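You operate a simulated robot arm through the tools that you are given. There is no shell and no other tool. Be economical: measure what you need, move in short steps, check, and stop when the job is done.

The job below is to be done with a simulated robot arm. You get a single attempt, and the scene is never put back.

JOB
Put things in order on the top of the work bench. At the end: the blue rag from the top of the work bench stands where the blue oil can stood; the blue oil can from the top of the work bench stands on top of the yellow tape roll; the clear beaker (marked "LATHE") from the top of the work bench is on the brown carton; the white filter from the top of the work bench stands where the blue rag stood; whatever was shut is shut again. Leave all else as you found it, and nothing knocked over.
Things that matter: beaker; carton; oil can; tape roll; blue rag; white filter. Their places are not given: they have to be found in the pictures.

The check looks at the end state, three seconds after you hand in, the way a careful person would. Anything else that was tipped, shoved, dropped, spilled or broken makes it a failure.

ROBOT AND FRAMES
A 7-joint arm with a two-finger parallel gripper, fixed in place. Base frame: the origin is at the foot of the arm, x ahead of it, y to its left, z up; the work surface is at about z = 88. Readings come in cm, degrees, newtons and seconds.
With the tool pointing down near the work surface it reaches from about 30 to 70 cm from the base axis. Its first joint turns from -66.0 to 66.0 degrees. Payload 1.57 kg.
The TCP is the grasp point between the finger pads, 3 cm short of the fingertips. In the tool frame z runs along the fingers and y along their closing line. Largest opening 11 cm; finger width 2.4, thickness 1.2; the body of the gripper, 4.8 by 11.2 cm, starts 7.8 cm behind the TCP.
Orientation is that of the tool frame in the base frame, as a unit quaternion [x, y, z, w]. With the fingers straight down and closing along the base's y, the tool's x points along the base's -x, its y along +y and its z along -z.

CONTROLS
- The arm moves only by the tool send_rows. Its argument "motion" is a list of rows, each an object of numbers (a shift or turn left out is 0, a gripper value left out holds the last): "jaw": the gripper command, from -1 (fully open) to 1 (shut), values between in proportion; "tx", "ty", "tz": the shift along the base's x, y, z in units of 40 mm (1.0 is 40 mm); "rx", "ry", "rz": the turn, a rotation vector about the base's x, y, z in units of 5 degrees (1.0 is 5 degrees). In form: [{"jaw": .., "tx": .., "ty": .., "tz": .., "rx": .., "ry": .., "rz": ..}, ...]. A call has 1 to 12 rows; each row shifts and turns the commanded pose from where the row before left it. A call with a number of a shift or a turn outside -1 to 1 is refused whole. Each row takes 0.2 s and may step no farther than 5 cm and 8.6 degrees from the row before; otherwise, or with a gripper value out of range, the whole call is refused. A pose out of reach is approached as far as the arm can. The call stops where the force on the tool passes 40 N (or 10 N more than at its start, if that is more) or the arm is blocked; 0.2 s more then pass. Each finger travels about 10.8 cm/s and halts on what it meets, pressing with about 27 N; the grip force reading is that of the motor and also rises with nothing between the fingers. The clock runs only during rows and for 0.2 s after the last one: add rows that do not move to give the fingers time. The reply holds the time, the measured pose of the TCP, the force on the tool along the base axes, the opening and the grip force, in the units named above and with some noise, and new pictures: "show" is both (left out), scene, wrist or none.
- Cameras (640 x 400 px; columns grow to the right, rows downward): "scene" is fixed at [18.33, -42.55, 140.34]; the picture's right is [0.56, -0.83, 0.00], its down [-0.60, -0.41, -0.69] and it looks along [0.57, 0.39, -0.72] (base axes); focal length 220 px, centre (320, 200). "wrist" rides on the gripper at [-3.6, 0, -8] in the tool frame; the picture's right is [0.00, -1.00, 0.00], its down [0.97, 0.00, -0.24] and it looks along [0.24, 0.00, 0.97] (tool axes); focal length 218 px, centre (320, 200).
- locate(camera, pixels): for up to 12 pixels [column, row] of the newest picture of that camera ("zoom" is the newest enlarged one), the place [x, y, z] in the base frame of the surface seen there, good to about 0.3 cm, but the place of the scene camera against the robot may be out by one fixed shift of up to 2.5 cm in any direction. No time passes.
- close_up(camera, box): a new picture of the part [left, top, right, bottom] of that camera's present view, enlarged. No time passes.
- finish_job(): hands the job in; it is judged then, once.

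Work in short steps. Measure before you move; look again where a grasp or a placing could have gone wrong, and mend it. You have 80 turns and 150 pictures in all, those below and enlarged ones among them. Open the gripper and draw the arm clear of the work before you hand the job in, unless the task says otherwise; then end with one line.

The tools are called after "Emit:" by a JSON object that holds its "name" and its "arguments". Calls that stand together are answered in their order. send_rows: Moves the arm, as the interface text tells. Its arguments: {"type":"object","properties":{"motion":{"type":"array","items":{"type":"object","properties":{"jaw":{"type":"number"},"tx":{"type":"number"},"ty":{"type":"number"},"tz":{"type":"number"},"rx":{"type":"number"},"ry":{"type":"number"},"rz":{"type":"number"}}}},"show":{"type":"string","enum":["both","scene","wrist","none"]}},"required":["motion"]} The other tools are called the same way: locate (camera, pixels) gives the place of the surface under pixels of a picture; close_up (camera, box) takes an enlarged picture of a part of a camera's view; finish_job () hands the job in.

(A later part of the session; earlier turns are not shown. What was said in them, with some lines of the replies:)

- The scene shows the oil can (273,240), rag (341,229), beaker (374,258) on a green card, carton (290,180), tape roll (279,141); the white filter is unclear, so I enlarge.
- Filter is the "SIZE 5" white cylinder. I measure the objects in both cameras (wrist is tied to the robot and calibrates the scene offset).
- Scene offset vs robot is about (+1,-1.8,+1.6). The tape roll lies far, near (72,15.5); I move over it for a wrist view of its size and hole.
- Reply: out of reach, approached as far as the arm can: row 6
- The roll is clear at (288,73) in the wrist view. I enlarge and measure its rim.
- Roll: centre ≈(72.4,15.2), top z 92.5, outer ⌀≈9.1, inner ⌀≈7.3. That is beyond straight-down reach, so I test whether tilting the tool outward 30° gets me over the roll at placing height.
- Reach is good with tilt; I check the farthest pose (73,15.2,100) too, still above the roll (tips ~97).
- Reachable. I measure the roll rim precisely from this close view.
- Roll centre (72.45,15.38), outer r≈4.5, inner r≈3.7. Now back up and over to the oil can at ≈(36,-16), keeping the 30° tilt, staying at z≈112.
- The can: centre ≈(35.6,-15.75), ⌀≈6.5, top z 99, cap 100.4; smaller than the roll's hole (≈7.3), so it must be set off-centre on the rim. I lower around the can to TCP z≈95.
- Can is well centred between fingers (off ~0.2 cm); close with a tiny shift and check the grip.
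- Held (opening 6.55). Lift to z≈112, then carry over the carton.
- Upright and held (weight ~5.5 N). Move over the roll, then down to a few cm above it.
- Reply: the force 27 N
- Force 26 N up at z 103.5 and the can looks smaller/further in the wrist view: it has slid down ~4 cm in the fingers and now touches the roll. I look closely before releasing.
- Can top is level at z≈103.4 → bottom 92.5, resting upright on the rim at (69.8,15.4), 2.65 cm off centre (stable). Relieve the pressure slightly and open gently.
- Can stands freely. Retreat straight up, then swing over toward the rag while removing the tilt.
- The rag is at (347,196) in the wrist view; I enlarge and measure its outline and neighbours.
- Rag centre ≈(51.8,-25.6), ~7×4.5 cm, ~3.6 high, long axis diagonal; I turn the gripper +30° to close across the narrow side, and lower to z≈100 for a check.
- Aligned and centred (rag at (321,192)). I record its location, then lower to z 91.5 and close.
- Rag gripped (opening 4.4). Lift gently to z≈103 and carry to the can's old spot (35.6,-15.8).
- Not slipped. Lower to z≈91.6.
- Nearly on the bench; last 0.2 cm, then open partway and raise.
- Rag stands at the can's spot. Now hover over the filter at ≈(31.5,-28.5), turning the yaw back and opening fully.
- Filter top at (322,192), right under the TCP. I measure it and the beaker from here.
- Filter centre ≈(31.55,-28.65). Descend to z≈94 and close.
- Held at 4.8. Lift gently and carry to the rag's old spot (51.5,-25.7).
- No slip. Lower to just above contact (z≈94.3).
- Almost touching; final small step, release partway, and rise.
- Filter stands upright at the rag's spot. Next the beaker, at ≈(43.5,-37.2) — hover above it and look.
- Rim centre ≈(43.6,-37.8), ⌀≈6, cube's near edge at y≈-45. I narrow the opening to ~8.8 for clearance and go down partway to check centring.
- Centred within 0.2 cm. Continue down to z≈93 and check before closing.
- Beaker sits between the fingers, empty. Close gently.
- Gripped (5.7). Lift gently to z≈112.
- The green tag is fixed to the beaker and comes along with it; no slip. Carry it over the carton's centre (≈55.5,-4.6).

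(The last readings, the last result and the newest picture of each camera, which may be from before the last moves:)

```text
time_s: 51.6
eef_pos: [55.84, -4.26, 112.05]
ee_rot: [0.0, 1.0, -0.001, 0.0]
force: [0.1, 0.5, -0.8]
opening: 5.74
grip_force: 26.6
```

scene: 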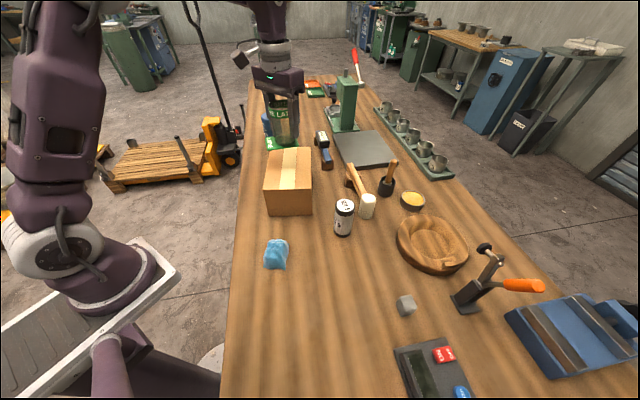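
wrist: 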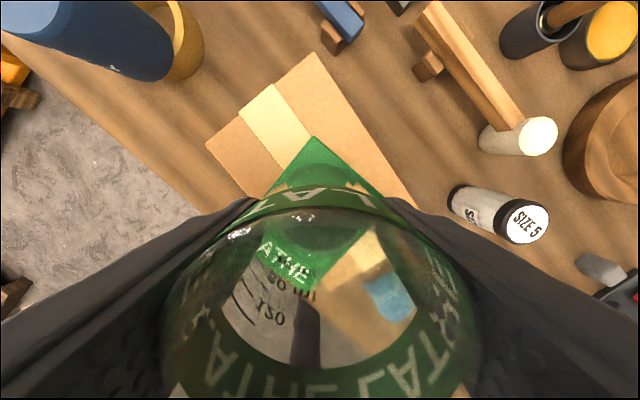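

Over the carton. Lower to just above contact (~104.5).

Emit:
{"name": "send_rows", "arguments": {"motion": [{"tx": -0.07, "ty": -0.07, "tz": -0.4}, {"tz": -0.6}, {"tz": -0.5}, {"tz": -0.25}, {"tz": -0.1}, {}], "show": "scene"}}

Emit:
{"name": "close_up", "arguments": {"camera": "scene", "box": [230, 80, 350, 220]}}

```text
time_s: 53.0
eef_pos: [55.46, -4.62, 104.55]
ee_rot: [0.0, 1.0, 0.0, 0.0]
force: [-1.1, -0.4, -0.7]
opening: 5.74
grip_force: 26.8
```

scene: 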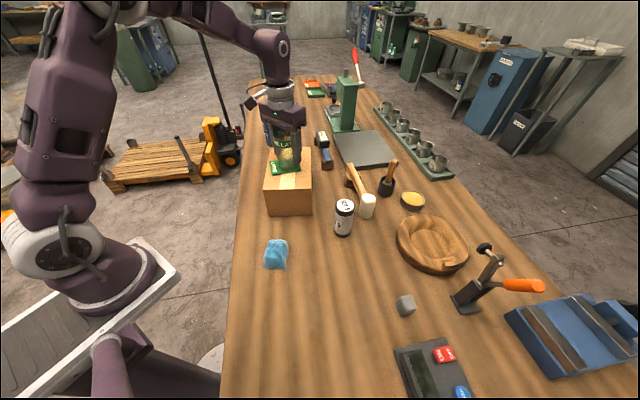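

```text
2.86 times, centred on (290, 150) of scene
```

zoom: 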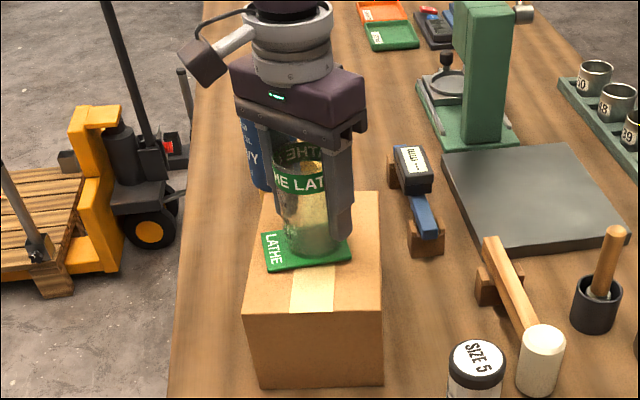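

Well placed above the carton. Last small steps down until it touches.

Emit:
{"name": "send_rows", "arguments": {"motion": [{"tz": -0.04}, {"tz": -0.04}, {}], "show": "none"}}

```text
time_s: 53.8
eef_pos: [55.26, -4.65, 104.25]
ee_rot: [0.0, 1.0, 0.0, 0.001]
force: [0.8, -0.4, 18.7]
opening: 5.75
grip_force: 27.2
```

Contact (18.7 N). Release gradually, then rise straight up.

Emit:
{"name": "send_rows", "arguments": {"motion": [{"tz": 0.02}, {"jaw": -0.05}, {"jaw": -0.25}, {"jaw": -0.5}, {}, {"tz": 0.3}, {"tz": 0.6}, {"tz": 0.8}, {"tz": 0.8}, {}], "show": "both"}}

```text
time_s: 56.0
eef_pos: [55.54, -4.64, 114.44]
ee_rot: [0.0, 1.0, 0.001, 0.0]
force: [0.9, -0.4, -0.2]
opening: 8.26
grip_force: 0.1
```

scene: 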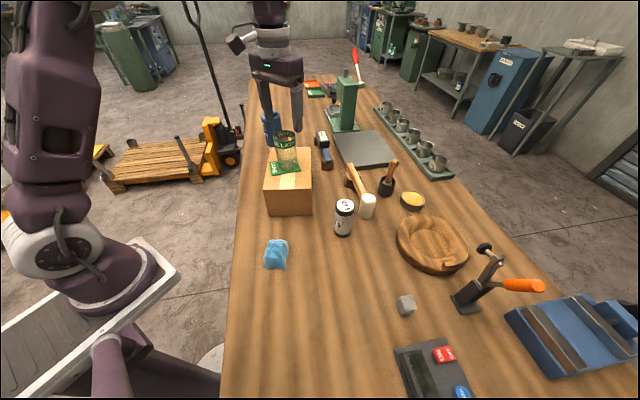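
wrist: 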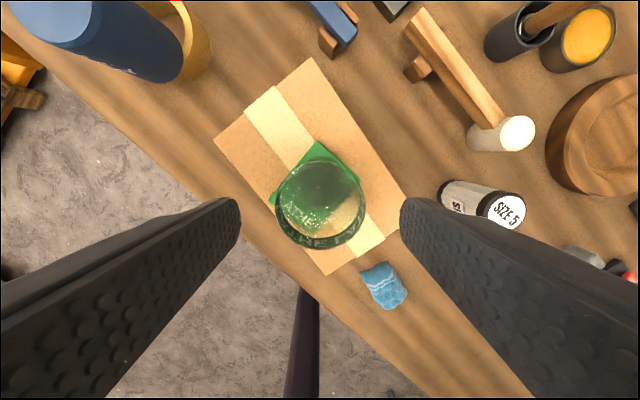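

Beaker stands on the carton. Draw the arm up and away, then a final look.

Emit:
{"name": "send_rows", "arguments": {"motion": [{"tz": 0.8}, {"tz": 0.8}, {"tx": -0.8, "ty": -0.6}, {"tx": -0.8, "ty": -0.8, "jaw": -1}, {"tx": -0.8, "ty": -0.8}, {"tx": -0.6, "ty": -0.8}, {"ty": -0.8}, {}], "show": "both"}}

Emit:
{"name": "close_up", "arguments": {"camera": "scene", "box": [220, 90, 420, 280]}}

Emit:
{"name": "locate", "arguments": {"camera": "scene", "pixels": [[276, 252], [345, 205], [271, 115], [286, 168], [287, 136]]}}

```text
time_s: 57.8
eef_pos: [43.37, -19.87, 120.99]
ee_rot: [0.0, 1.0, 0.001, 0.0]
force: [0.2, -1.3, -0.5]
opening: 10.99
grip_force: 0.0
```

scene: 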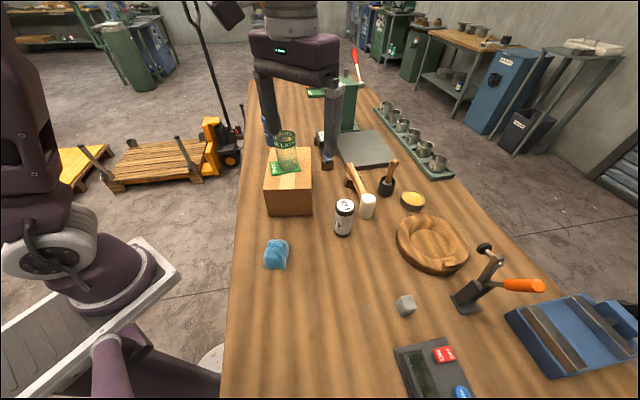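
wrist: 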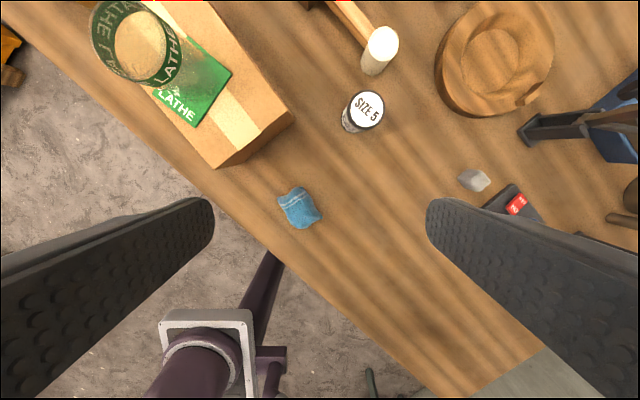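

```text
2.11 times, centred on (320, 185) of scene
```

zoom: 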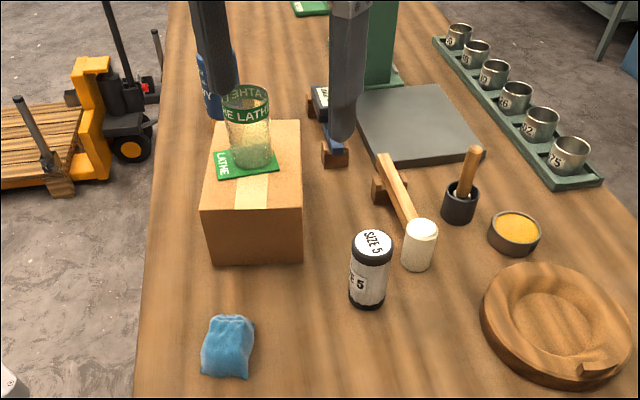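

```text
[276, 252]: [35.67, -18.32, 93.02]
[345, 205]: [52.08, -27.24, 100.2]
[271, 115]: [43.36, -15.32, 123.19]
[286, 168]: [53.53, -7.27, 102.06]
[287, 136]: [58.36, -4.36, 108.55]
```

Rag, filter and beaker stand correctly; the can is hidden by the gripper, so I draw the arm further aside and check it.

Emit:
{"name": "send_rows", "arguments": {"motion": [{"ty": -0.8, "tx": -0.5}, {"ty": -0.8, "tx": -0.5}, {"ty": -0.8}, {}], "show": "scene"}}

Emit:
{"name": "close_up", "arguments": {"camera": "scene", "box": [230, 90, 330, 180]}}

```text
time_s: 58.8
eef_pos: [39.36, -29.6, 120.63]
ee_rot: [0.0, 1.0, -0.001, 0.0]
force: [0.3, 0.2, 0.6]
opening: 10.99
grip_force: 0.1
```

scene: 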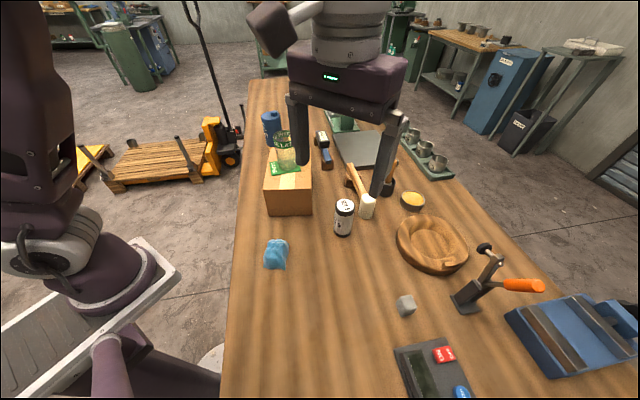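

```text
4.44 times, centred on (280, 135) of scene
```

zoom: 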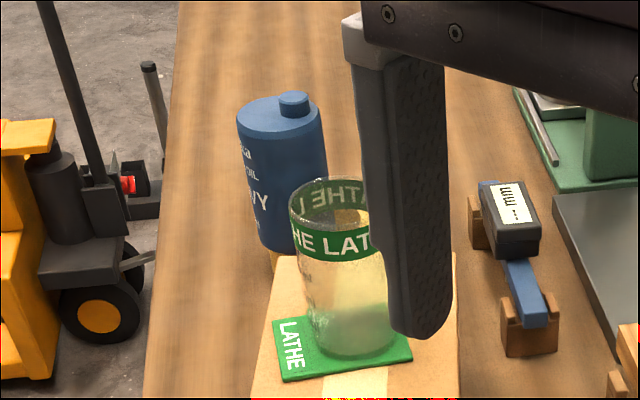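

All four things stand upright in their places, and the gripper is open and clear. Handing in.

Emit:
{"name": "finish_job", "arguments": {}}

```text
The job is handed in.
```

I handed the job in with all four things upright in their places: the blue rag is where the oil can stood, the oil can is on the tape roll, the beaker is on the carton, and the white filter is where the rag stood. The oil can is narrower than the roll's hole, so it stands about 2.7 cm off-centre on the rim. The rag is within about 1 cm of the can's old spot.
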